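You operate a simulated robot arm through the tools that you are given. There is no shell and no other tool. Be economical: measure what you need, move in short steps, check, and stop when the job is done.

Carry out the task below with a simulated two-armed robot. There is one attempt and no reset: what you move stays moved.

TASK
Pump two strokes of lotion and two of oil into the grey dish.
Fine: lotion from the tall bottle, oil from the yellow jar; leave the dish under the jar's spout.

It is judged by the outcome, as a careful person would: the job done as asked, and still so three seconds after it is handed in. It fails if anything else is knocked over, pushed out of place, dropped, spilled or broken.

THE ROBOT
Two 7-joint arms with two-finger grippers on one trunk, on a base that drives. Base frame: it is fixed to the floor where the robot stands at the start and does not move with it; the origin is under the middle of the robot, x ahead of it, y to its left, z up. Units: mm, rad, N and s.
The left shoulder is at the start at [78, 151, 938], the right one opposite. With the tool pointing down near the work surface each hand reaches from about 340 to 800 mm from the robot's upright axis, wherever it stands, measured 20 degrees to its own side. Places, roughly: grey dish (8x8x4 cm) [500, 0, 700]; pump of the yellow jar [600, 100, 800]; tall bottle pump [600, -200, 800]; top of the round table [700, -100, 600]. Payload 2.54 kg a hand.
The tool frame of a hand sits at the grasp point between the pads (the TCP): z along the fingers, y along the line on which they close. The tips reach 30 mm beyond it. The gripper opens to 116 mm. The gripper's body begins 95 mm behind the TCP.
Orientation is that of the tool frame in the base frame, as a unit quaternion [x, y, z, w]. With the fingers straight down and closing along the base's y, the tool's x points along the base's -x, its y along +y and its z along -z.

THE INTERFACE
- The arms move only by the tool send_rows. It takes "left_increments", "right_increments" or both (then of equal length, played together; a hand with none holds still); each is a list that holds one entry, the list of rows, each a list of 7 numbers: the turn, a rotation vector about the tool's x, y, z in rad, then the shift along the tool's x, y, z in m, then the gripper command, from -1 (shut) to 1 (fully open), values between in proportion. In form: [[[wx, wy, wz, dx, dy, dz, fingers], ...]]. A call has 1 to 10 rows; each row is the pose to reach, as a shift and turn from the pose commanded when the call began, along the tool's axes at that moment. A row lasts 0.2 s, in which the tool goes at most 50 mm and 0.15 rad; a call with a longer step from one row to the next is refused whole, and so is a gripper value outside its range. Where a pose cannot be reached the arm comes as near as it can. A force on the tool above 90 N (or 10 N above the force at the start of the call, whichever is more), or a blocked arm, ends the call early, and 0.2 s more pass. Each finger travels about 72 mm/s and halts on what it meets, pressing with about 39 N; the grip force reading is that of the motor and also rises with nothing between the fingers. The clock runs only during rows and for 0.2 s after the last one: add rows that repeat a pose to give the fingers time. The reply holds the time, the measured pose of the TCP, the force on the tool along the base axes, the opening and the grip force, in the units named above and with some noise, with the torque about the TCP (base axes, N m) and any sound that the robot's microphone picked up.
- Cameras (640 x 400 px; columns grow to the right, rows downward): "scene" is now at [158.6, -19.3, 1070.9]; the picture's right is [-0.21, -0.98, 0.00], its down [-0.43, 0.09, -0.90] and it looks along [0.88, -0.19, -0.44] (base axes); focal length 214 px, centre (320, 200). "left" rides on the left gripper at [69, 15, -122] in its tool frame; the picture's right is [-0.21, 0.98, 0.00], its down [-0.83, -0.18, -0.53] and it looks along [-0.52, -0.11, 0.85] (tool axes); focal length 251 px, centre (320, 200). "right" rides on the right gripper at [69, -15, -122] in its tool frame; the picture's right is [0.21, 0.98, 0.00], its down [-0.83, 0.18, -0.53] and it looks along [-0.52, 0.11, 0.85] (tool axes); focal length 251 px, centre (320, 200). There is no depth. A picture from a camera that has moved, and an enlarged one, comes with that camera's place and axes in the base frame and with its lens.
- snapshot(camera): a new picture of that camera. No time passes.
- raise_lower(by): slides the trunk up (or, below 0, down) by that many mm; the arms and the scene camera ride with it, the base frame stays. It gives what a move gives, with no picture.
- steer(legs): drives the robot by 1 to 6 legs, each [ahead, left, turn to the left] in mm, mm and rad, along the robot's own axes; the way and the turn of a leg run together, so that a leg with both is an arc; at most 1500 mm and 3.142 rad a leg. The arms and the cameras ride along, it lands a little off, and it stops where it bumps. It gives what a move gives.
- turn_head(pan, tilt): turns the head with the scene camera to pan (to the left, within 1.396 rad either way) and tilt (down, from -0.506 to 1.204), counted from straight ahead of the robot. It gives what a move gives.
- close_up(camera, box): a new picture of the part [left, top, right, bottom] of that camera's present view, enlarged. No time passes.
- job_done(): hands the job in; it is judged then, once.

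Go step by step. Nothing tells you exact positions but the pictures and the camera data: compare them with the known pose of the tool, close in by small moves and look again before you grip or let go. The budget is 120 turns and 92 pictures, counting those below and the enlarged ones. Unless the task says otherwise, let go and move clear before handing in, and close with one line.

The tools are called after "Emit:" as name(argument=value, ...) on one line, values as JSON. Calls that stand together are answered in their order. send_rows: Moves the arms, as the interface text tells. Its arguments: {"type":"object","properties":{"left_increments":{"type":"array","items":{"type":"array","items":{"type":"array","items":{"type":"number"}}}},"right_increments":{"type":"array","items":{"type":"array","items":{"type":"array","items":{"type":"number"}}}}},"required":[]} The other tools are called the same way: raise_lower (by) slides the trunk up or down; steer (legs) drives the base; turn_head (pan, tilt) turns the head that bears the scene camera; snapshot (camera) takes a picture; close_up (camera, box) takes an enlarged picture of a part of a camera's view; job_done () hands the job in.

At the start:

```text
clock: 0.0
left_position: [461.4, 139.2, 971.0]
left_ee_rot: [0.0, 1.0, -0.001, 0.0]
left_wrist_force: [-0.7, -0.5, 0.4]
left_wrist_torque: [0.01, 0.02, -0.04]
left_grip_width: 115.7
left_grasp_force: 0.1
right_position: [307.0, -131.2, 1000.4]
right_ee_rot: [0.0, 1.0, 0.0, 0.001]
right_wrist_force: [-0.6, -0.3, -0.6]
right_wrist_torque: [0.01, -0.02, -0.01]
right_grip_width: 116.0
right_grasp_force: 0.1
trunk travel left (down, up): [-175.0, 114.0]
robot x, y, heading: [1.2, 1.2, 0.001]
head pan, tilt: [-0.208, 0.457]
```

scene: 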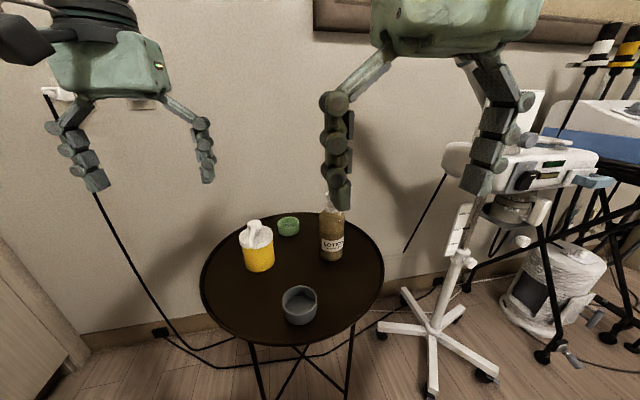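
right: 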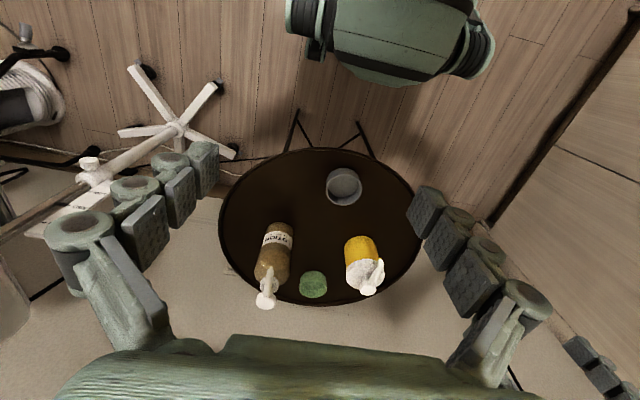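
left: 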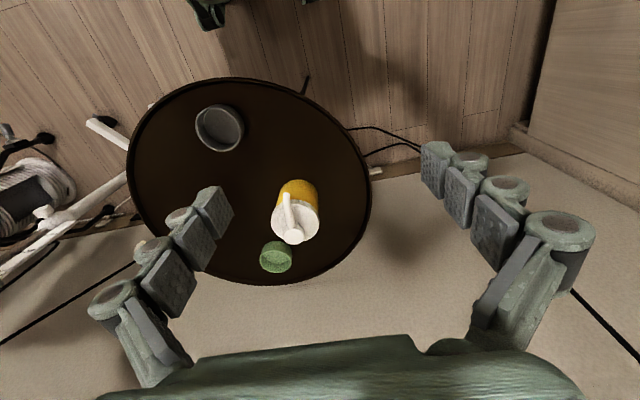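

The dish looks to be near (510,-45), the yellow jar near (690,60) and the tall bottle near (680,-175). I'll look closer at the pumps and their spouts.

Emit:
close_up(camera="left", box=[180, 80, 380, 290])

Emit:
close_up(camera="right", box=[220, 150, 420, 320])

Emit:
close_up(camera="scene", box=[200, 170, 400, 350])

```text
1.90 times, centred on (280, 185) of left
camera zoom: at [393.3, 152.8, 1095.2], right [0.21, 0.98, 0.0], down [0.83, -0.18, 0.53], along [0.52, -0.11, -0.85], focal length 479 px, centre (396, 229)
```

zoom: 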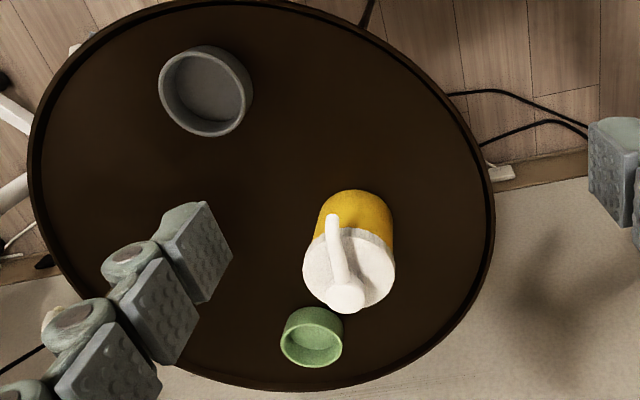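

```text
2.35 times, centred on (320, 235) of right
camera zoom: at [237.3, -146.7, 1120.8], right [-0.21, 0.98, 0.0], down [0.83, 0.18, 0.53], along [0.52, 0.11, -0.85], focal length 592 px, centre (320, 118)
```

zoom: 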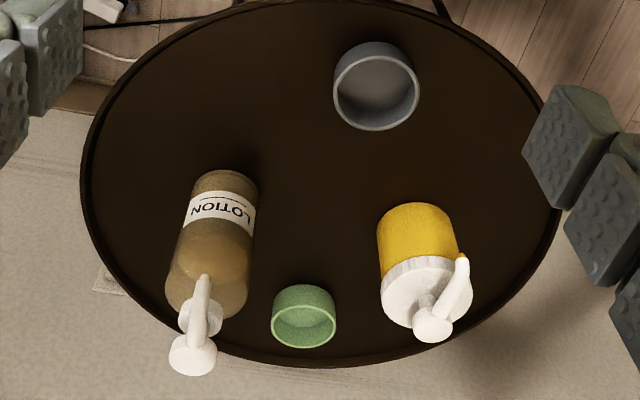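

```text
2.22 times, centred on (300, 260) of scene
camera zoom: at [158.6, -19.3, 1070.9], right [-0.21, -0.98, 0.0], down [-0.43, 0.09, -0.9], along [0.88, -0.19, -0.44], focal length 477 px, centre (364, 67)
```

zoom: 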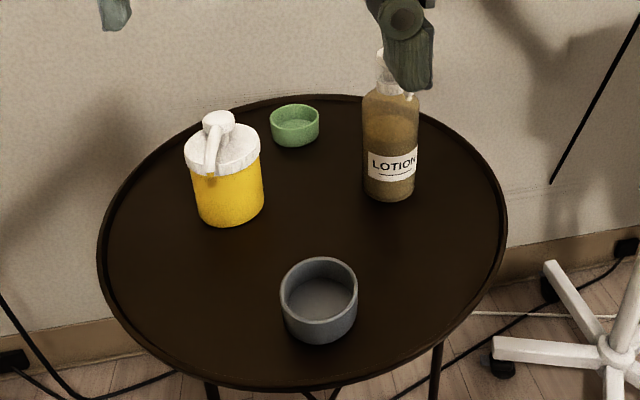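

Triangulated from the wrist cameras, the jar knob is near (660,50,757) with its spout tip near (586,57,742), pointing at the robot. The dish centre is near (480,-44) with its rim near z 652. The scene camera disagrees by about 20 mm, so I'll bring the right hand in, tilted forward, and look again.

Emit:
send_rows(right_increments=[[[0, -0.09, 0, -0.022, 0.014, 0.033, 1], [0, -0.18, 0, -0.044, 0.029, 0.067, 1], [0, -0.27, 0, -0.066, 0.043, 0.1, 1], [0, -0.36, 0, -0.088, 0.057, 0.133, 1], [0, -0.44, 0, -0.11, 0.072, 0.167, 1], [0, -0.52, 0, -0.133, 0.086, 0.2, 1]]])

Emit:
snapshot(camera="right")

Emit:
snapshot(camera="scene")

```text
clock: 1.4
left_position: [461.3, 136.9, 973.7]
left_ee_rot: [-0.001, 1.0, 0.0, 0.0]
left_wrist_force: [0.1, -0.1, 0.4]
left_wrist_torque: [-0.02, -0.02, 0.0]
left_grip_width: 115.8
left_grasp_force: 0.1
right_position: [419.8, -60.8, 808.0]
right_ee_rot: [0.002, 0.966, -0.001, 0.259]
right_wrist_force: [-0.6, 0.2, 0.0]
right_wrist_torque: [-0.01, 0.03, 0.0]
right_grip_width: 115.8
right_grasp_force: 0.0
right hand out of reach, approached as far as the arm can: row 6
trunk travel left (down, up): [-175.0, 114.0]
robot x, y, heading: [-1.8, -1.5, 0.002]
head pan, tilt: [-0.208, 0.457]
```

```text
85 pictures are left
camera right: at [299.7, -77.3, 877.7], right [-0.18, 0.98, -0.11], down [0.45, 0.18, 0.88], along [0.87, 0.11, -0.47], focal length 251 px, centre (320, 200)
```

right: 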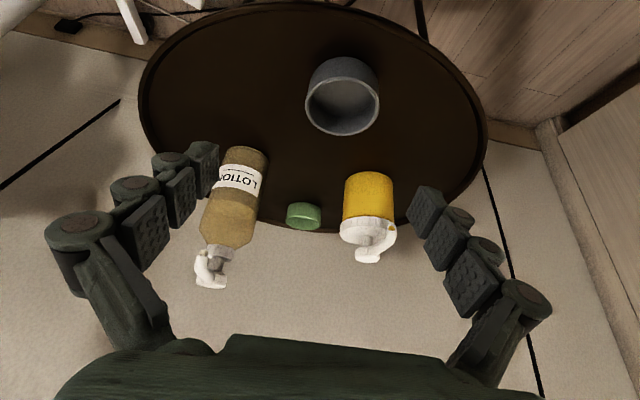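

```text
84 pictures are left
camera scene: at [158.1, -19.5, 1071.1], right [-0.21, -0.98, 0.0], down [-0.43, 0.09, -0.9], along [0.88, -0.19, -0.44], focal length 214 px, centre (320, 200)
```

scene: 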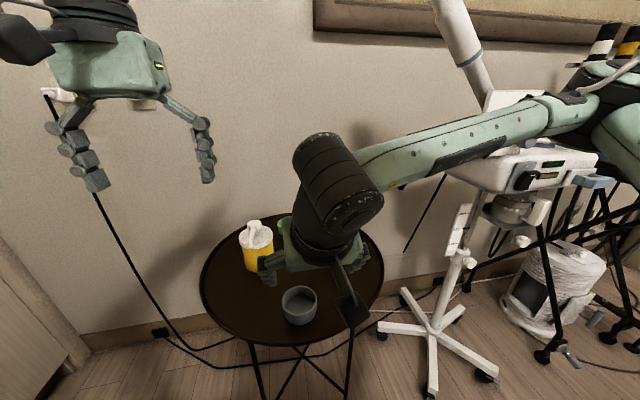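

The tilted pose is slightly out of reach this close in, so backing the base up a little should help. First I'll zoom in on both pumps from here to pin down the bottle.

Emit:
close_up(camera="right", box=[180, 130, 420, 300])

Emit:
steer(legs=[[-90, 0, 0]])

Emit:
close_up(camera="right", box=[180, 50, 420, 270])

```text
2.35 times, centred on (300, 215) of right
camera zoom: at [299.7, -77.3, 877.7], right [-0.18, 0.98, -0.11], down [0.45, 0.18, 0.88], along [0.87, 0.11, -0.47], focal length 592 px, centre (367, 165)
```

zoom: 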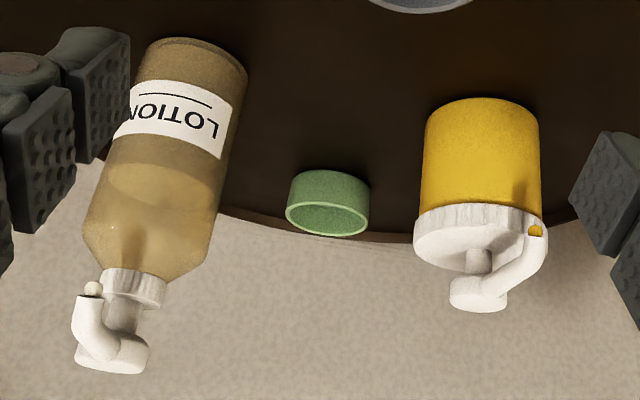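

```text
clock: 2.5
left_position: [370.9, 138.4, 973.2]
left_ee_rot: [-0.001, 1.0, -0.001, 0.0]
left_wrist_force: [-0.6, -0.1, -0.7]
left_wrist_torque: [0.03, -0.01, 0.01]
left_grip_width: 116.1
left_grasp_force: 0.0
right_position: [330.0, -61.6, 807.3]
right_ee_rot: [0.001, 0.966, 0.0, 0.257]
right_wrist_force: [0.0, 0.1, -0.2]
right_wrist_torque: [-0.02, 0.0, 0.02]
right_grip_width: 116.1
right_grasp_force: 0.1
trunk travel left (down, up): [-175.0, 114.0]
robot x, y, heading: [-90.3, -2.5, -0.007]
head pan, tilt: [-0.208, 0.457]
```

```text
1.82 times, centred on (300, 160) of right
camera zoom: at [209.5, -77.5, 877.3], right [-0.19, 0.98, -0.11], down [0.45, 0.18, 0.87], along [0.87, 0.11, -0.47], focal length 457 px, centre (356, 273)
```

zoom: 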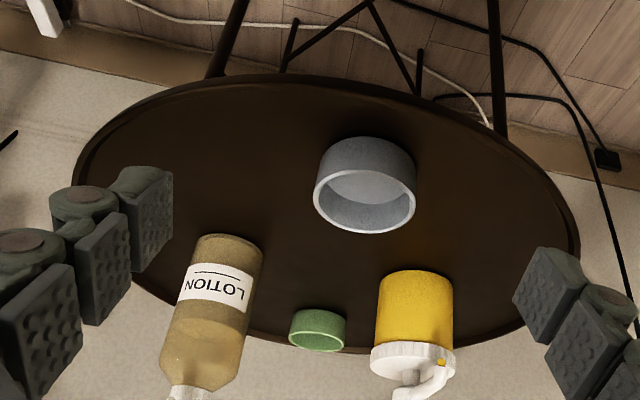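

Several views agree: the bottle knob is at about (661,-159,826) with its spout tip near (585,-162,808), and the jar knob is at (659,50,760) with its spout near (585,57,742). The dish is near (483,-43) with its rim around z 660. I'll move the tilted right hand to a pre-grasp point above and short of the dish.

Emit:
send_rows(right_increments=[[[0, 0, 0, -0.02, 0.006, 0.039, 1], [0, 0, 0, -0.04, 0.012, 0.078, 1], [0, 0, 0, -0.059, 0.0186, 0.117, 1]]])

Emit:
snapshot(camera="right")

```text
clock: 3.3
left_position: [370.9, 137.9, 972.6]
left_ee_rot: [-0.001, 1.0, 0.0, 0.0]
left_wrist_force: [-0.3, -0.3, 0.7]
left_wrist_torque: [0.0, 0.01, -0.04]
left_grip_width: 116.0
left_grasp_force: 0.0
right_position: [435.7, -71.8, 743.6]
right_ee_rot: [0.001, 0.966, 0.0, 0.257]
right_wrist_force: [-0.4, 0.5, 0.3]
right_wrist_torque: [0.03, -0.01, -0.01]
right_grip_width: 115.7
right_grasp_force: 0.0
right hand out of reach, approached as far as the arm can: row 2, 3
trunk travel left (down, up): [-175.0, 114.0]
robot x, y, heading: [-93.8, -0.2, -0.003]
head pan, tilt: [-0.208, 0.457]
```

```text
81 pictures are left
camera right: at [314.7, -87.6, 814.2], right [-0.19, 0.98, -0.1], down [0.45, 0.18, 0.87], along [0.87, 0.12, -0.47], focal length 251 px, centre (320, 200)
```

right: 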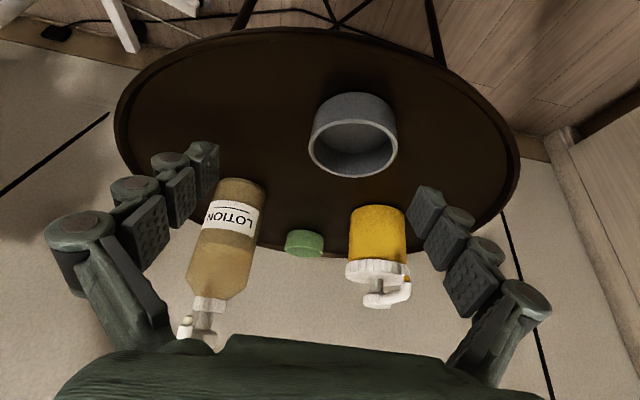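

The right arm can't quite reach this far inward, so I'll shift the base left 90 mm. The hand is above everything nearby.

Emit:
steer(legs=[[0, 90, 0]])

```text
clock: 4.8
left_position: [371.5, 228.0, 973.9]
left_ee_rot: [0.001, 1.0, -0.001, 0.001]
left_wrist_force: [0.0, -0.6, 0.1]
left_wrist_torque: [-0.04, 0.0, -0.02]
left_grip_width: 116.1
left_grasp_force: 0.0
right_position: [435.9, 18.7, 744.0]
right_ee_rot: [0.0, 0.966, 0.001, 0.257]
right_wrist_force: [-0.5, -0.3, -1.0]
right_wrist_torque: [-0.03, 0.0, 0.0]
right_grip_width: 116.1
right_grasp_force: 0.2
trunk travel left (down, up): [-175.0, 114.0]
robot x, y, heading: [-89.9, 87.2, -0.002]
head pan, tilt: [-0.208, 0.457]
```

Emit:
send_rows(right_increments=[[[0, 0, 0, 0, -0.031, 0, 1], [0, 0, 0, 0.001, -0.062, 0.01, 1], [0, 0, 0, 0.001, -0.062, 0.01, 1]]])

Emit:
snapshot(camera="right")

```text
clock: 5.6
left_position: [371.5, 227.4, 972.0]
left_ee_rot: [0.0, 1.0, 0.0, 0.0]
left_wrist_force: [-0.7, 0.5, -0.4]
left_wrist_torque: [0.02, 0.03, -0.02]
left_grip_width: 116.0
left_grasp_force: 0.1
right_position: [439.6, -42.9, 734.7]
right_ee_rot: [0.001, 0.966, 0.0, 0.257]
right_wrist_force: [-0.3, -0.4, -0.1]
right_wrist_torque: [0.02, 0.01, -0.03]
right_grip_width: 116.0
right_grasp_force: 0.0
trunk travel left (down, up): [-175.0, 114.0]
robot x, y, heading: [-91.7, 92.6, -0.003]
head pan, tilt: [-0.208, 0.457]
```

```text
80 pictures are left
camera right: at [318.7, -60.5, 804.9], right [-0.19, 0.98, -0.1], down [0.45, 0.18, 0.87], along [0.87, 0.12, -0.47], focal length 251 px, centre (320, 200)
```

right: 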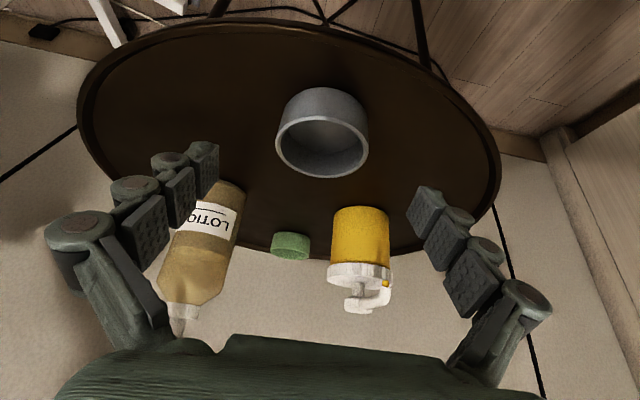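

The hand is lined up, and from here the dish reads as centred at (486,-41) with its rim near z 662. I'll descend along the fingers most of the way and check.

Emit:
send_rows(right_increments=[[[0, 0, 0, 0.002, 0.001, 0.04, 1], [0, 0, 0, 0.004, 0.002, 0.07, 1], [0, 0, 0, 0.004, 0.002, 0.07, 1]]])

Emit:
snapshot(camera="right")

Emit:
snapshot(camera="scene")

```text
clock: 6.4
left_position: [370.6, 226.7, 972.4]
left_ee_rot: [0.0, 1.0, -0.001, 0.0]
left_wrist_force: [-0.1, 0.2, -0.2]
left_wrist_torque: [0.02, 0.04, -0.01]
left_grip_width: 115.8
left_grasp_force: 0.1
right_position: [472.0, -41.6, 671.2]
right_ee_rot: [0.001, 0.967, 0.001, 0.256]
right_wrist_force: [0.8, -0.2, 0.5]
right_wrist_torque: [-0.01, -0.02, 0.0]
right_grip_width: 116.0
right_grasp_force: 0.1
trunk travel left (down, up): [-175.0, 114.0]
robot x, y, heading: [-91.7, 89.8, -0.006]
head pan, tilt: [-0.208, 0.457]
```

```text
79 pictures are left
camera right: at [350.2, -57.6, 742.3], right [-0.19, 0.98, -0.1], down [0.45, 0.18, 0.87], along [0.87, 0.12, -0.47], focal length 251 px, centre (320, 200)
```

right: 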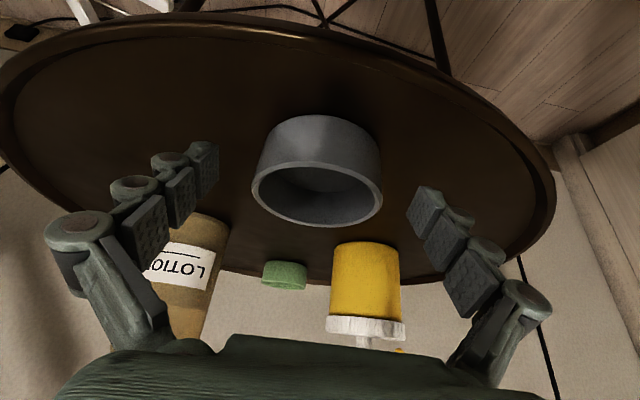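

```text
78 pictures are left
camera scene: at [68.4, 69.5, 1070.9], right [-0.21, -0.98, 0.0], down [-0.43, 0.09, -0.9], along [0.88, -0.19, -0.44], focal length 214 px, centre (320, 200)
```

scene: 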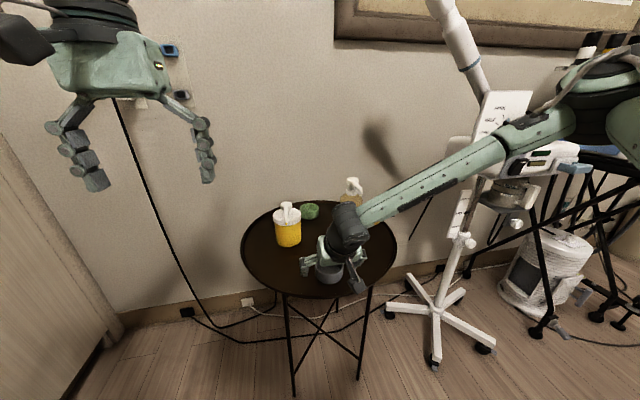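

The dish is centred between the fingers with its rim at about TCP height. I'll lower 8 mm and close.

Emit:
send_rows(right_increments=[[[0, 0, 0, 0.003, 0, 0.007, 1], [0, 0, 0, 0.003, 0, 0.007, 1], [0, 0, 0, 0.003, 0, 0.007, 0.2], [0, 0, 0, 0.003, 0, 0.007, 0.2], [0, 0, 0, 0.003, 0, 0.007, 0.2], [0, 0, 0, 0.003, 0, 0.007, 0.2]]])

Emit:
snapshot(camera="right")

```text
clock: 7.8
left_position: [370.5, 225.7, 974.4]
left_ee_rot: [0.0, 1.0, 0.0, 0.002]
left_wrist_force: [0.0, 0.3, 0.3]
left_wrist_torque: [-0.04, -0.02, 0.03]
left_grip_width: 115.9
left_grasp_force: 0.1
right_position: [472.9, -41.4, 668.1]
right_ee_rot: [0.0, 0.966, 0.001, 0.26]
right_wrist_force: [-0.5, -8.3, 24.2]
right_wrist_torque: [-0.64, 0.03, -0.05]
right_grip_width: 73.5
right_grasp_force: 39.0
trunk travel left (down, up): [-175.0, 114.0]
robot x, y, heading: [-91.6, 86.1, 0.002]
head pan, tilt: [-0.208, 0.457]
```

```text
77 pictures are left
camera right: at [351.1, -57.8, 737.5], right [-0.18, 0.98, -0.11], down [0.45, 0.18, 0.88], along [0.88, 0.11, -0.47], focal length 251 px, centre (320, 200)
```

right: 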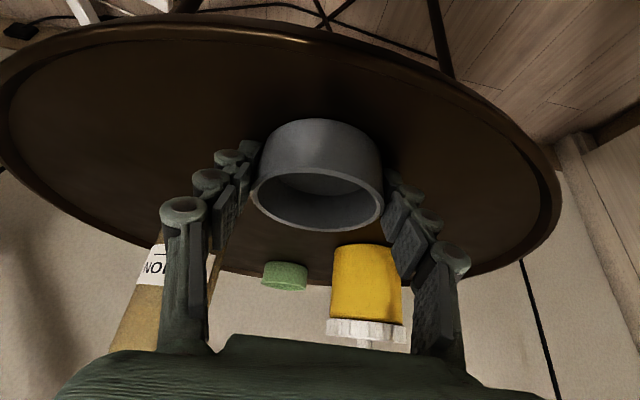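

It's gripped at 73.5 mm, with the tips lightly on the table. I'll lift about 30 mm and check that the dish stays level.

Emit:
send_rows(right_increments=[[[0, 0, 0, -0.005, 0, -0.0087, 0], [0, 0, 0, -0.015, 0, -0.026, 0], [0, 0, 0, -0.018, 0, -0.031, 0], [0, 0, 0, -0.018, 0, -0.031, 0]]])

Emit:
snapshot(camera="right")

Emit:
close_up(camera="scene", box=[240, 170, 400, 300])

```text
clock: 8.8
left_position: [372.0, 226.3, 973.0]
left_ee_rot: [0.0, 1.0, -0.001, 0.001]
left_wrist_force: [0.7, 0.3, -0.9]
left_wrist_torque: [0.0, 0.0, 0.0]
left_grip_width: 115.9
left_grasp_force: 0.1
right_position: [472.0, -41.6, 699.7]
right_ee_rot: [0.001, 0.966, 0.001, 0.257]
right_wrist_force: [0.2, 0.5, 0.0]
right_wrist_torque: [0.01, 0.02, -0.02]
right_grip_width: 73.0
right_grasp_force: 38.5
trunk travel left (down, up): [-175.0, 114.0]
robot x, y, heading: [-90.4, 88.5, 0.003]
head pan, tilt: [-0.208, 0.457]
```

```text
76 pictures are left
camera right: at [350.7, -58.2, 770.5], right [-0.19, 0.98, -0.1], down [0.45, 0.18, 0.87], along [0.87, 0.12, -0.48], focal length 251 px, centre (320, 200)
```

right: 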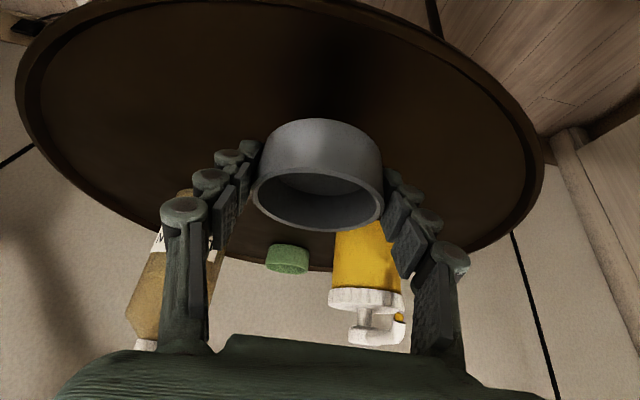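

```text
3.08 times, centred on (320, 235) of scene
camera zoom: at [68.5, 69.5, 1070.9], right [-0.21, -0.98, 0.0], down [-0.43, 0.09, -0.9], along [0.88, -0.19, -0.44], focal length 660 px, centre (320, 92)
```

zoom: 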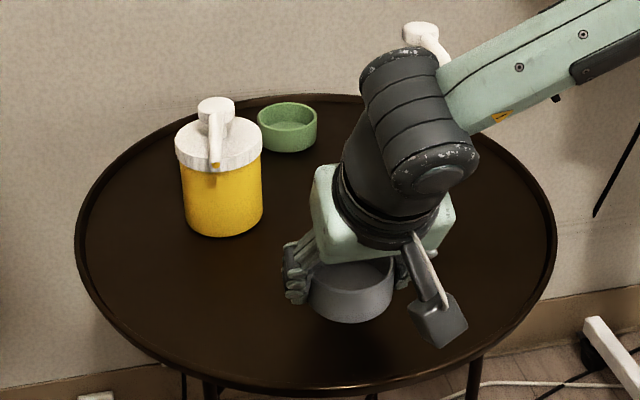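

The dish is up and level in the grip. I'll carry it toward the bottle's spout, stopping short, and look.

Emit:
send_rows(right_increments=[[[0, 0, 0, -0.014, -0.03, 0.008, 0], [0, 0, 0, -0.029, -0.06, 0.017, 0], [0, 0, 0, -0.043, -0.09, 0.025, 0], [0, 0, 0, -0.0675, -0.12, 0.039, 0], [0, 0, 0, -0.0675, -0.12, 0.039, 0]]])

Emit:
snapshot(camera="right")

Emit:
snapshot(camera="scene")

```text
clock: 10.0
left_position: [372.5, 226.5, 972.8]
left_ee_rot: [0.0, 1.0, 0.0, 0.0]
left_wrist_force: [-0.2, 0.6, 0.1]
left_wrist_torque: [-0.01, 0.01, -0.01]
left_grip_width: 115.7
left_grasp_force: 0.1
right_position: [549.0, -162.1, 699.1]
right_ee_rot: [0.0, 0.966, 0.002, 0.257]
right_wrist_force: [-0.1, 0.0, -1.1]
right_wrist_torque: [0.01, -0.02, -0.01]
right_grip_width: 73.3
right_grasp_force: 38.7
trunk travel left (down, up): [-175.0, 114.0]
robot x, y, heading: [-94.0, 88.1, -0.003]
head pan, tilt: [-0.208, 0.457]
```

```text
74 pictures are left
camera right: at [429.1, -178.7, 769.6], right [-0.19, 0.98, -0.1], down [0.45, 0.18, 0.87], along [0.87, 0.12, -0.47], focal length 251 px, centre (320, 200)
```

right: 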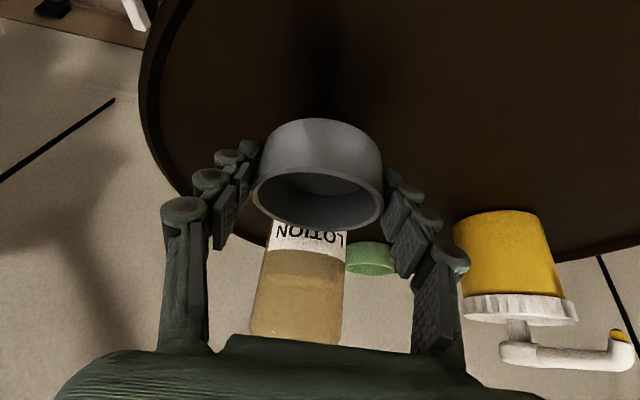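

```text
73 pictures are left
camera scene: at [68.5, 69.5, 1070.9], right [-0.21, -0.98, 0.0], down [-0.43, 0.09, -0.9], along [0.88, -0.19, -0.44], focal length 214 px, centre (320, 200)
```

scene: 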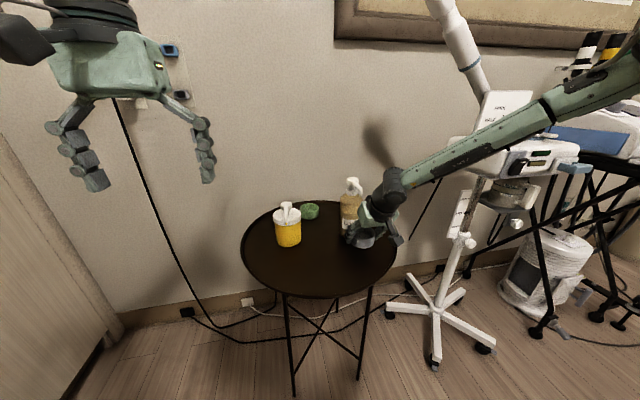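

Emit:
close_up(camera="scene", box=[290, 160, 430, 260])

Emit:
snapshot(camera="left")

```text
4.00 times, centred on (360, 210) of scene
camera zoom: at [68.5, 69.5, 1070.9], right [-0.21, -0.98, 0.0], down [-0.43, 0.09, -0.9], along [0.88, -0.19, -0.44], focal length 858 px, centre (160, 160)
```

zoom: 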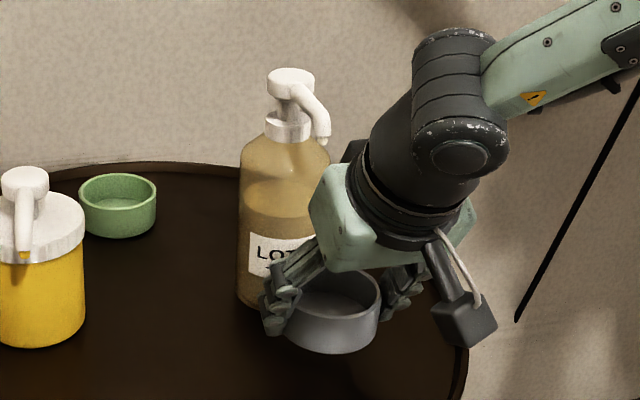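

```text
71 pictures are left
camera left: at [303.3, 241.4, 1095.1], right [0.21, 0.98, 0.0], down [0.83, -0.18, 0.53], along [0.52, -0.12, -0.85], focal length 251 px, centre (320, 200)
```

left: 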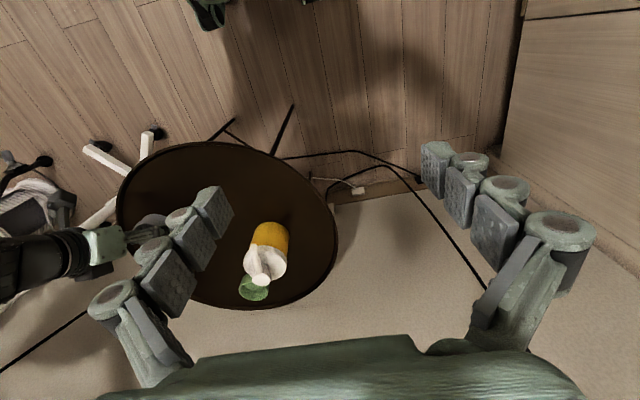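

The scene view agrees: the spout points straight at the robot, with its tip near (585,-161). I'll move 18 mm forward, then lower the dish to the table.

Emit:
send_rows(right_increments=[[[0, 0, 0, -0.0156, 0.001, 0.009, 0], [0, 0, 0, -0.0106, 0.001, 0.0177, 0], [0, 0, 0, -0.0056, 0.001, 0.0263, 0], [0, 0, 0, -0.0016, 0.001, 0.0333, 0], [0, 0, 0, -0.0006, 0.001, 0.035, 0], [0, 0, 0, -0.0006, 0.001, 0.035, 0]]])

Emit:
snapshot(camera="right")

Emit:
close_up(camera="scene", box=[290, 160, 430, 260])

```text
clock: 11.4
left_position: [370.9, 227.3, 972.4]
left_ee_rot: [0.0, 1.0, -0.001, 0.0]
left_wrist_force: [0.1, 0.4, 0.4]
left_wrist_torque: [0.03, 0.0, 0.03]
left_grip_width: 116.1
left_grasp_force: 0.2
right_position: [567.2, -161.0, 669.1]
right_ee_rot: [0.001, 0.966, 0.001, 0.258]
right_wrist_force: [-0.3, 0.8, -1.0]
right_wrist_torque: [-0.03, 0.0, -0.04]
right_grip_width: 73.3
right_grasp_force: 39.0
trunk travel left (down, up): [-175.0, 114.0]
robot x, y, heading: [-89.8, 87.4, -0.002]
head pan, tilt: [-0.208, 0.457]
```

```text
70 pictures are left
camera right: at [446.8, -177.3, 739.6], right [-0.19, 0.98, -0.1], down [0.45, 0.18, 0.87], along [0.87, 0.12, -0.47], focal length 251 px, centre (320, 200)
```

right: 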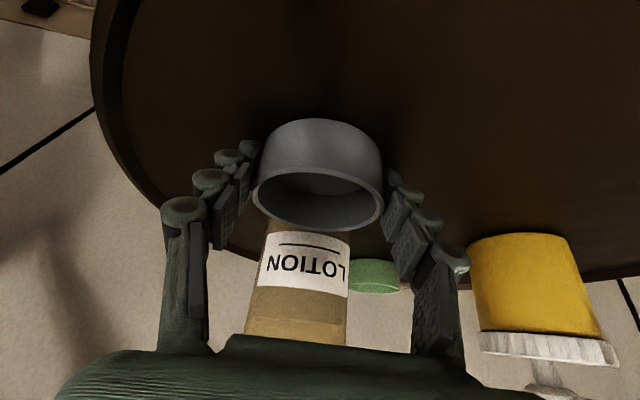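

```text
4.00 times, centred on (360, 210) of scene
camera zoom: at [68.5, 69.5, 1070.9], right [-0.21, -0.98, 0.0], down [-0.43, 0.09, -0.9], along [0.88, -0.19, -0.44], focal length 858 px, centre (160, 160)
```

zoom: 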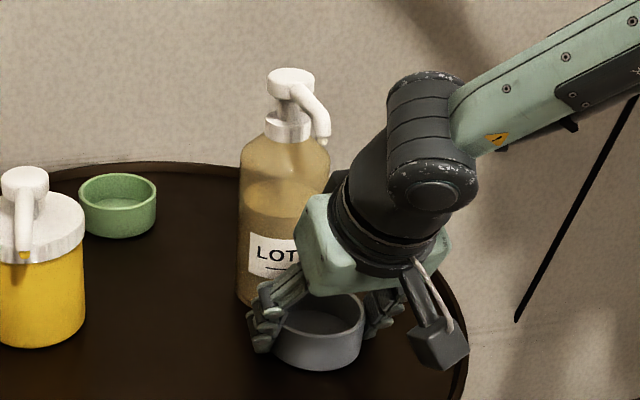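

There's no contact yet, so I'll lower a few more millimetres.

Emit:
send_rows(right_increments=[[[0, 0, 0, 0.001, 0, 0.0017, 0], [0, 0, 0, 0.0015, 0, 0.0026, 0], [0, 0, 0, 0.0015, 0, 0.0026, 0]]])

```text
clock: 12.2
left_position: [372.4, 227.1, 971.7]
left_ee_rot: [0.0, 1.0, -0.001, 0.0]
left_wrist_force: [0.1, 0.3, -0.1]
left_wrist_torque: [0.01, 0.03, 0.0]
left_grip_width: 115.8
left_grasp_force: 0.0
right_position: [567.6, -161.6, 667.7]
right_ee_rot: [0.0, 0.966, 0.001, 0.258]
right_wrist_force: [-0.1, -0.7, 5.4]
right_wrist_torque: [-0.17, -0.21, -0.04]
right_grip_width: 73.0
right_grasp_force: 38.6
trunk travel left (down, up): [-175.0, 114.0]
robot x, y, heading: [-87.9, 87.6, 0.0]
head pan, tilt: [-0.208, 0.457]
```

Contact, so I'll open and back out along the fingers.

Emit:
send_rows(right_increments=[[[0, 0, 0, 0, 0, 0, 0.4], [0, 0, 0, 0, 0, 0, 0.8], [0, 0, 0, 0, 0, 0, 0.8], [0, 0, 0, 0, 0, -0.03, 0.8], [0, 0, 0, 0, 0, -0.07, 0.8], [0, 0, 0, 0.03, 0, -0.11, 0.8], [0, 0, 0, 0.04, 0, -0.15, 0.8]]])

Emit:
snapshot(camera="right")

Emit:
close_up(camera="scene", box=[290, 160, 430, 260])

```text
clock: 13.8
left_position: [370.9, 226.6, 972.5]
left_ee_rot: [0.001, 1.0, 0.0, -0.001]
left_wrist_force: [-0.5, 0.9, -0.2]
left_wrist_torque: [0.0, 0.01, -0.02]
left_grip_width: 116.1
left_grasp_force: 0.0
right_position: [458.1, -162.1, 777.8]
right_ee_rot: [0.001, 0.966, 0.002, 0.258]
right_wrist_force: [-0.2, -0.1, 0.8]
right_wrist_torque: [-0.02, -0.03, 0.02]
right_grip_width: 104.5
right_grasp_force: 0.0
trunk travel left (down, up): [-175.0, 114.0]
robot x, y, heading: [-87.7, 85.1, 0.002]
head pan, tilt: [-0.208, 0.457]
```

```text
68 pictures are left
camera right: at [337.2, -178.3, 847.1], right [-0.19, 0.98, -0.1], down [0.45, 0.18, 0.87], along [0.87, 0.12, -0.47], focal length 251 px, centre (320, 200)
```

right: 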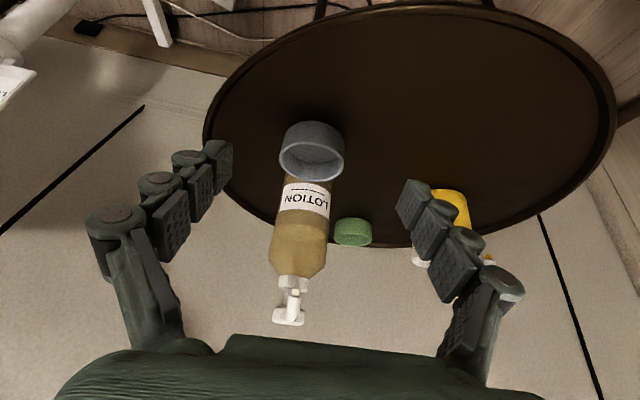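

```text
4.00 times, centred on (360, 210) of scene
camera zoom: at [68.1, 69.5, 1071.0], right [-0.21, -0.98, 0.0], down [-0.43, 0.09, -0.9], along [0.88, -0.19, -0.44], focal length 858 px, centre (160, 160)
```

zoom: 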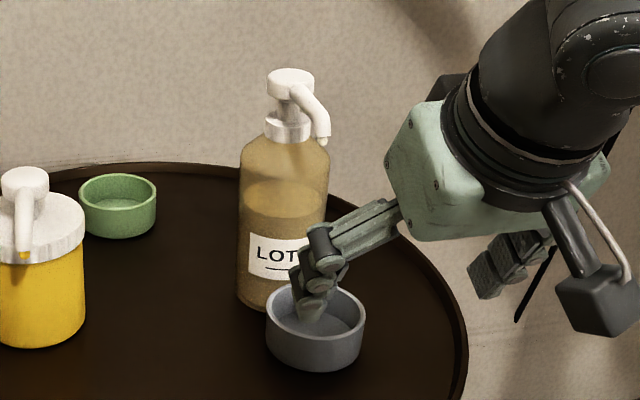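

Emit:
close_up(camera="right", box=[250, 110, 380, 330])

```text
1.82 times, centred on (315, 220) of right
camera zoom: at [337.2, -178.3, 847.1], right [-0.19, 0.98, -0.1], down [0.45, 0.18, 0.87], along [0.87, 0.12, -0.47], focal length 457 px, centre (329, 164)
```

zoom: 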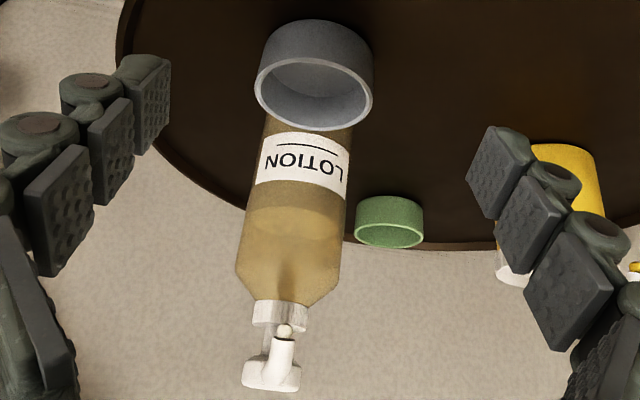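

The dish centre is about (578,-160), right under the spout tip at about (585,-159). Next I'll raise the right hand, set it upright with fingers closed, and drive forward a little for reach.

Emit:
send_rows(right_increments=[[[0, 0.13, 0, -0.021, 0, -0.037, 0.3], [0, 0.26, 0, -0.042, 0, -0.074, -0.4], [0, 0.39, 0, -0.063, 0, -0.11, -1], [0, 0.52, 0, -0.084, 0, -0.146, -1], [0, 0.52, 0, -0.084, 0, -0.146, -1], [0, 0.52, 0, -0.084, 0, -0.146, -1]]])

Emit:
steer(legs=[[80, 0, 0]])

```text
clock: 15.2
left_position: [370.9, 225.3, 973.0]
left_ee_rot: [0.0, 1.0, -0.002, 0.0]
left_wrist_force: [0.7, 0.9, 0.5]
left_wrist_torque: [0.0, 0.02, -0.02]
left_grip_width: 116.0
left_grasp_force: 0.0
right_position: [459.9, -161.2, 944.4]
right_ee_rot: [0.0, 1.0, 0.002, -0.001]
right_wrist_force: [0.6, 0.3, 0.2]
right_wrist_torque: [0.02, -0.02, -0.02]
right_grip_width: 0.0
right_grasp_force: 28.7
trunk travel left (down, up): [-175.0, 114.0]
robot x, y, heading: [-89.5, 86.1, -0.001]
head pan, tilt: [-0.208, 0.457]
```

```text
clock: 16.3
left_position: [451.1, 226.5, 971.9]
left_ee_rot: [0.0, 1.0, 0.0, 0.0]
left_wrist_force: [-0.3, -0.4, -1.4]
left_wrist_torque: [0.01, 0.04, 0.02]
left_grip_width: 116.2
left_grasp_force: 0.0
right_position: [539.3, -161.3, 944.6]
right_ee_rot: [0.0, 1.0, 0.001, -0.002]
right_wrist_force: [-0.2, 0.1, -0.3]
right_wrist_torque: [-0.01, 0.03, 0.02]
right_grip_width: 0.0
right_grasp_force: 28.4
trunk travel left (down, up): [-175.0, 114.0]
robot x, y, heading: [-7.7, 89.7, 0.001]
head pan, tilt: [-0.208, 0.457]
```

Emit:
send_rows(right_increments=[[[0, 0, 0, -0.041, 0, 0.012, -1], [0, 0, 0, -0.082, 0.001, 0.025, -1], [0, 0, 0, -0.122, 0.001, 0.04, -1], [0, 0, 0, -0.122, 0.001, 0.04, -1]]])

Emit:
snapshot(camera="right")

Emit:
snapshot(camera="scene")

```text
clock: 17.3
left_position: [451.1, 226.7, 972.0]
left_ee_rot: [0.0, 1.0, 0.0, -0.002]
left_wrist_force: [0.6, -0.8, -0.3]
left_wrist_torque: [0.03, 0.05, -0.03]
left_grip_width: 116.0
left_grasp_force: 0.1
right_position: [649.0, -166.2, 901.1]
right_ee_rot: [0.001, 1.0, 0.002, 0.0]
right_wrist_force: [-0.3, 0.4, 0.6]
right_wrist_torque: [-0.02, 0.01, 0.0]
right_grip_width: 0.0
right_grasp_force: 28.5
right hand out of reach, approached as far as the arm can: row 3, 4
trunk travel left (down, up): [-175.0, 114.0]
robot x, y, heading: [-12.1, 91.5, 0.005]
head pan, tilt: [-0.208, 0.457]
```

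```text
65 pictures are left
camera right: at [580.1, -183.1, 1021.7], right [-0.21, 0.98, 0.0], down [0.83, 0.18, 0.53], along [0.52, 0.12, -0.84], focal length 251 px, centre (320, 200)
```

right: 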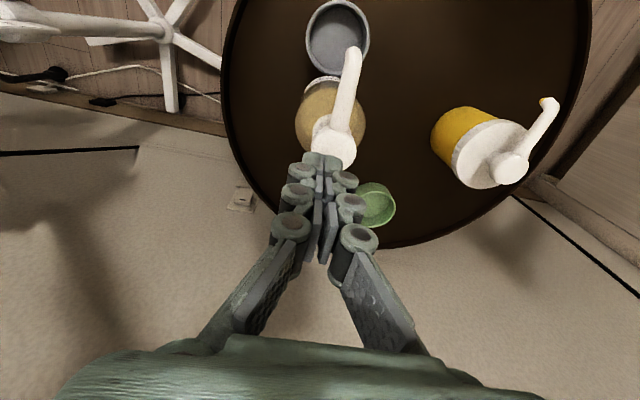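

```text
64 pictures are left
camera scene: at [148.4, 69.4, 1070.8], right [-0.21, -0.98, 0.0], down [-0.43, 0.09, -0.9], along [0.88, -0.19, -0.44], focal length 214 px, centre (320, 200)
```

scene: 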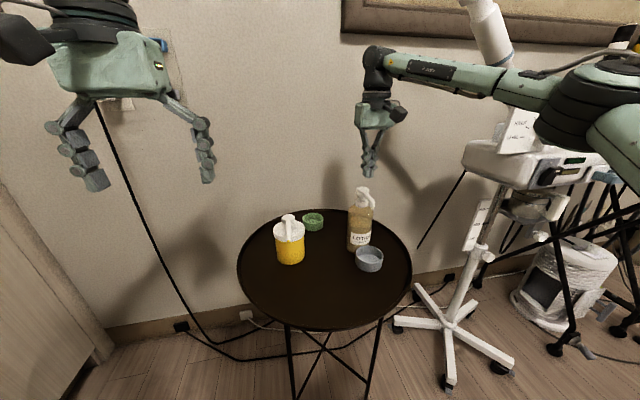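

From directly above, the bottle knob refines to about (648,-156,831), and the dish is under the spout. I'm at the reach limit, so I'll raise the trunk and then position above the knob.

Emit:
raise_lower(by=90)

Emit:
send_rows(right_increments=[[[0, 0, 0, 0, 0.005, 0.04, -1], [0, 0, 0, 0, 0.009, 0.08, -1], [0, 0, 0, 0, 0.009, 0.105, -1], [0, 0, 0, 0, 0.009, 0.105, -1]]])

Emit:
snapshot(camera="right")

```text
clock: 18.6
left_position: [452.0, 226.8, 1060.9]
left_ee_rot: [0.0, 1.0, 0.0, -0.001]
left_wrist_force: [0.3, -0.2, -0.9]
left_wrist_torque: [0.01, 0.0, 0.03]
left_grip_width: 115.9
left_grasp_force: 0.1
right_position: [648.4, -165.7, 991.2]
right_ee_rot: [0.0, 1.0, 0.001, 0.001]
right_wrist_force: [0.6, 0.8, 0.8]
right_wrist_torque: [0.01, 0.04, -0.04]
right_grip_width: 0.0
right_grasp_force: 28.6
trunk travel left (down, up): [-265.0, 24.0]
robot x, y, heading: [-7.7, 89.3, -0.006]
head pan, tilt: [-0.208, 0.457]
```

```text
clock: 19.6
left_position: [451.1, 226.5, 1063.5]
left_ee_rot: [0.0, 1.0, 0.0, 0.0]
left_wrist_force: [-0.3, -0.1, 0.2]
left_wrist_torque: [0.02, -0.03, 0.0]
left_grip_width: 116.1
left_grasp_force: 0.1
right_position: [649.5, -155.9, 884.9]
right_ee_rot: [0.0, 1.0, 0.002, 0.001]
right_wrist_force: [-0.4, -0.7, -0.1]
right_wrist_torque: [0.0, -0.04, 0.0]
right_grip_width: 0.0
right_grasp_force: 28.7
trunk travel left (down, up): [-265.0, 24.0]
robot x, y, heading: [-8.4, 88.7, 0.001]
head pan, tilt: [-0.208, 0.457]
```

```text
63 pictures are left
camera right: at [579.6, -172.4, 1005.9], right [-0.21, 0.98, 0.0], down [0.83, 0.18, 0.54], along [0.52, 0.12, -0.84], focal length 251 px, centre (320, 200)
```

right: 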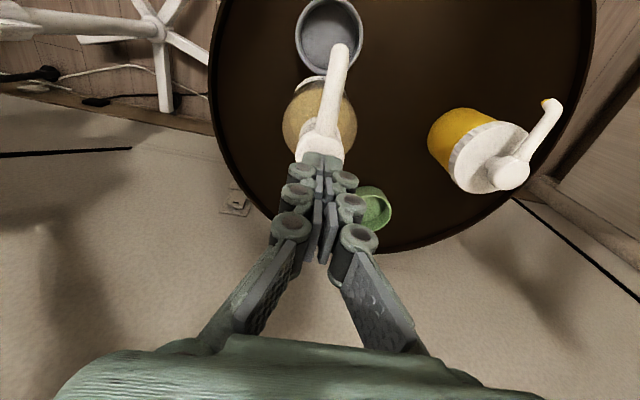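

The fingertips are right over the knob. I'll descend slowly to contact.

Emit:
send_rows(right_increments=[[[0, 0, 0, 0.002, -0.001, 0.01, -1], [0, 0, 0, 0.002, -0.001, 0.018, -1], [0, 0, 0, 0.002, -0.001, 0.024, -1], [0, 0, 0, 0.002, -0.001, 0.024, -1]]])

Emit:
close_up(camera="scene", box=[310, 140, 420, 280])

```text
clock: 20.6
left_position: [449.7, 227.2, 1062.4]
left_ee_rot: [0.0, 1.0, -0.001, 0.0]
left_wrist_force: [0.5, 0.1, 0.7]
left_wrist_torque: [0.0, 0.01, 0.02]
left_grip_width: 116.1
left_grasp_force: 0.1
right_position: [647.5, -157.0, 862.5]
right_ee_rot: [0.0, 1.0, 0.002, 0.001]
right_wrist_force: [1.0, -0.2, 0.7]
right_wrist_torque: [-0.03, 0.0, -0.01]
right_grip_width: 5.8
right_grasp_force: 28.6
trunk travel left (down, up): [-265.0, 24.0]
robot x, y, heading: [-9.7, 91.2, 0.001]
head pan, tilt: [-0.208, 0.457]
```

```text
2.86 times, centred on (365, 210) of scene
camera zoom: at [148.0, 69.5, 1161.0], right [-0.21, -0.98, 0.0], down [-0.43, 0.09, -0.9], along [0.88, -0.19, -0.44], focal length 613 px, centre (191, 171)
```

zoom: 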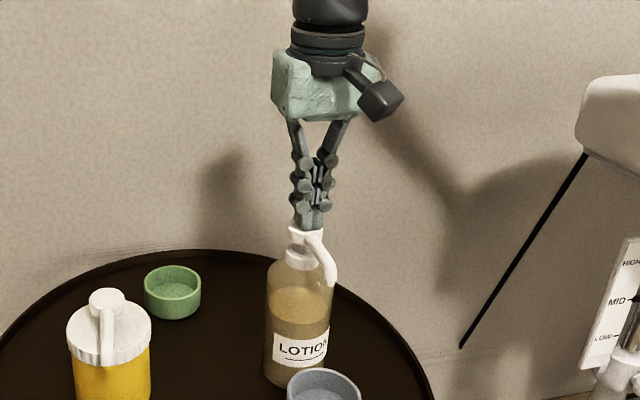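

Emit:
close_up(camera="right", box=[240, 20, 400, 260])

Emit:
close_up(camera="scene", box=[340, 185, 400, 235])

```text
1.67 times, centred on (320, 140) of right
camera zoom: at [578.0, -174.0, 983.0], right [-0.21, 0.98, 0.0], down [0.82, 0.18, 0.54], along [0.52, 0.12, -0.84], focal length 419 px, centre (320, 300)
```

zoom: 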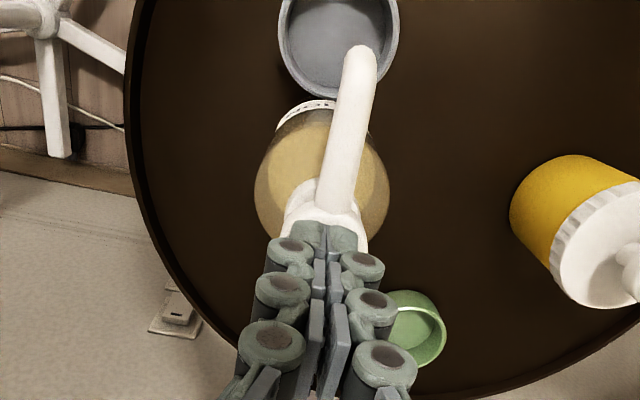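

```text
8.00 times, centred on (370, 210) of scene
camera zoom: at [148.0, 69.5, 1161.0], right [-0.21, -0.98, 0.0], down [-0.43, 0.09, -0.9], along [0.88, -0.19, -0.44], focal length 1716 px, centre (-80, 120)
```

zoom: 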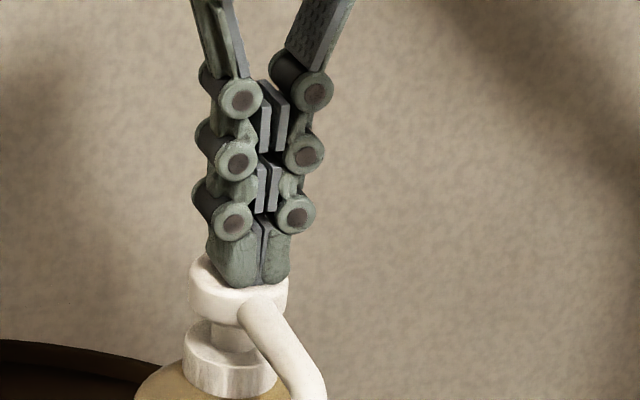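

The fingertips are centred on the pump head and just touching. I'll begin pressing down gently.

Emit:
send_rows(right_increments=[[[0, 0, 0, 0, 0.001, 0.004, -1], [0, 0, 0, 0, 0.002, 0.008, -1], [0, 0, 0, 0, 0.002, 0.008, -1]]])

Emit:
close_up(camera="scene", box=[340, 185, 400, 235])

```text
clock: 21.4
left_position: [452.6, 226.4, 1061.8]
left_ee_rot: [0.0, 1.0, 0.0, -0.001]
left_wrist_force: [-0.8, 0.0, 0.7]
left_wrist_torque: [0.01, 0.0, 0.01]
left_grip_width: 115.8
left_grasp_force: 0.0
right_position: [648.1, -155.8, 854.3]
right_ee_rot: [-0.001, 1.0, 0.001, 0.001]
right_wrist_force: [-0.6, -2.0, 2.0]
right_wrist_torque: [-0.06, -0.01, 0.04]
right_grip_width: 6.0
right_grasp_force: 28.2
trunk travel left (down, up): [-265.0, 24.0]
robot x, y, heading: [-11.2, 88.4, 0.003]
head pan, tilt: [-0.208, 0.457]
```

```text
8.00 times, centred on (370, 210) of scene
camera zoom: at [147.8, 69.5, 1161.0], right [-0.21, -0.98, 0.0], down [-0.43, 0.09, -0.9], along [0.88, -0.19, -0.44], focal length 1716 px, centre (-80, 120)
```

zoom: 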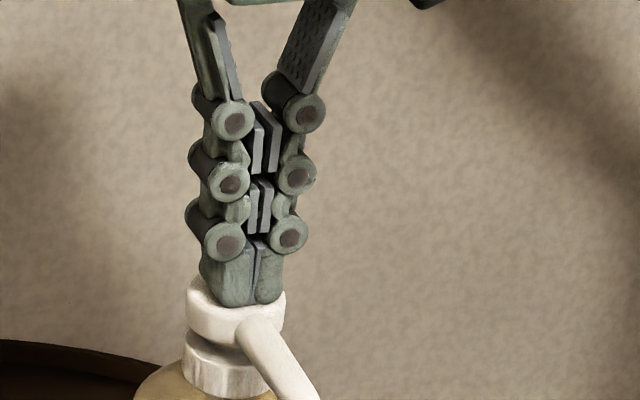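

The knob is going down with little force. I'll keep pressing to the bottom of the stroke.

Emit:
send_rows(right_increments=[[[0, 0, 0, 0, 0, 0.003, -1], [0, 0, 0, 0, 0, 0.006, -1], [0, 0, 0, 0, 0, 0.009, -1], [0, 0, 0, 0, 0, 0.009, -1]]])

Emit:
close_up(camera="scene", box=[340, 185, 400, 235])

```text
clock: 22.4
left_position: [449.1, 227.0, 1064.8]
left_ee_rot: [0.001, 1.0, -0.001, 0.001]
left_wrist_force: [0.0, -0.4, -0.5]
left_wrist_torque: [0.02, -0.01, -0.01]
left_grip_width: 115.8
left_grasp_force: 0.0
right_position: [646.5, -156.4, 850.1]
right_ee_rot: [-0.001, 1.0, 0.002, 0.004]
right_wrist_force: [1.4, -3.3, 27.4]
right_wrist_torque: [-0.12, -0.01, -0.03]
right_grip_width: 6.3
right_grasp_force: 28.6
trunk travel left (down, up): [-265.0, 24.0]
robot x, y, heading: [-8.0, 88.2, 0.005]
head pan, tilt: [-0.208, 0.457]
```

```text
8.00 times, centred on (370, 210) of scene
camera zoom: at [145.6, 70.2, 1161.7], right [-0.21, -0.98, 0.0], down [-0.43, 0.09, -0.9], along [0.88, -0.19, -0.44], focal length 1716 px, centre (-80, 120)
```

zoom: 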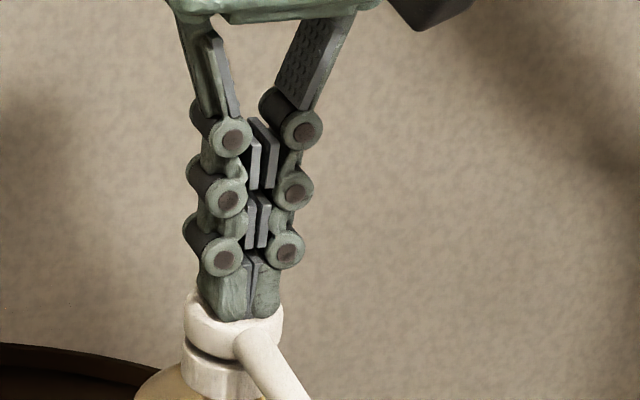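

It bottomed out at TCP z ≈ 850 with 27 N. I'll release upward and look in the dish.

Emit:
send_rows(right_increments=[[[0, 0, 0, 0, 0, -0.009, -1], [0, 0, 0, 0, 0, -0.02, -1], [0, 0, 0, 0, 0, -0.032, -1], [0, 0, 0, 0, 0, -0.032, -1]]])

Emit:
close_up(camera="right", box=[240, 0, 400, 180])

Emit:
close_up(camera="scene", box=[330, 185, 410, 295])

```text
clock: 23.4
left_position: [450.9, 225.5, 1063.0]
left_ee_rot: [0.0, 1.0, 0.0, 0.0]
left_wrist_force: [0.1, 0.6, 0.4]
left_wrist_torque: [0.02, -0.03, 0.0]
left_grip_width: 115.9
left_grasp_force: 0.1
right_position: [647.6, -155.2, 877.3]
right_ee_rot: [0.0, 1.0, 0.002, 0.0]
right_wrist_force: [-0.7, 0.9, 0.4]
right_wrist_torque: [0.0, 0.01, 0.01]
right_grip_width: 0.2
right_grasp_force: 29.0
trunk travel left (down, up): [-265.0, 24.0]
robot x, y, heading: [-10.0, 90.2, 0.002]
head pan, tilt: [-0.208, 0.457]
```

```text
2.22 times, centred on (320, 90) of right
camera zoom: at [577.8, -171.9, 997.7], right [-0.21, 0.98, 0.0], down [0.83, 0.18, 0.53], along [0.52, 0.12, -0.85], focal length 559 px, centre (320, 444)
```

zoom: 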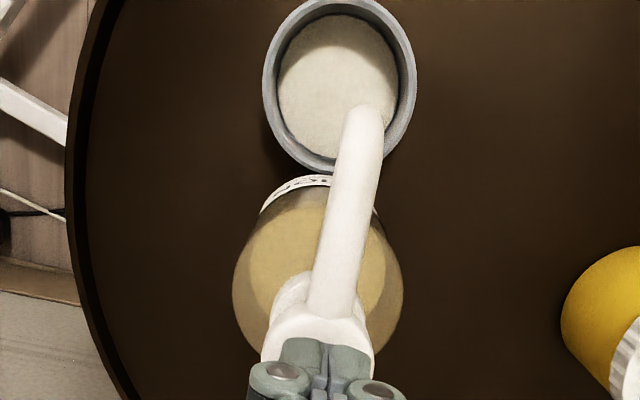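

```text
3.64 times, centred on (370, 240) of scene
camera zoom: at [148.0, 69.5, 1160.9], right [-0.21, -0.98, 0.0], down [-0.43, 0.09, -0.9], along [0.88, -0.19, -0.44], focal length 780 px, centre (138, 54)
```

zoom: 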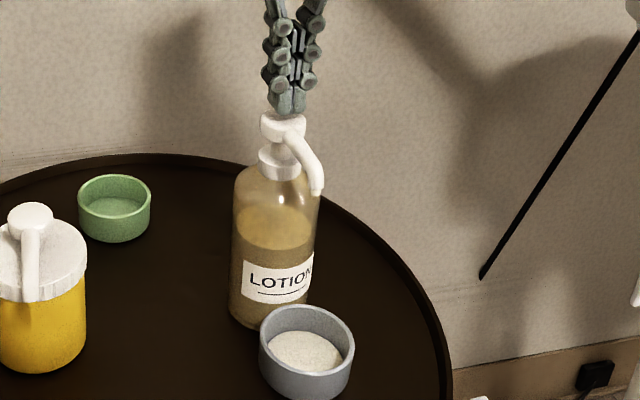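

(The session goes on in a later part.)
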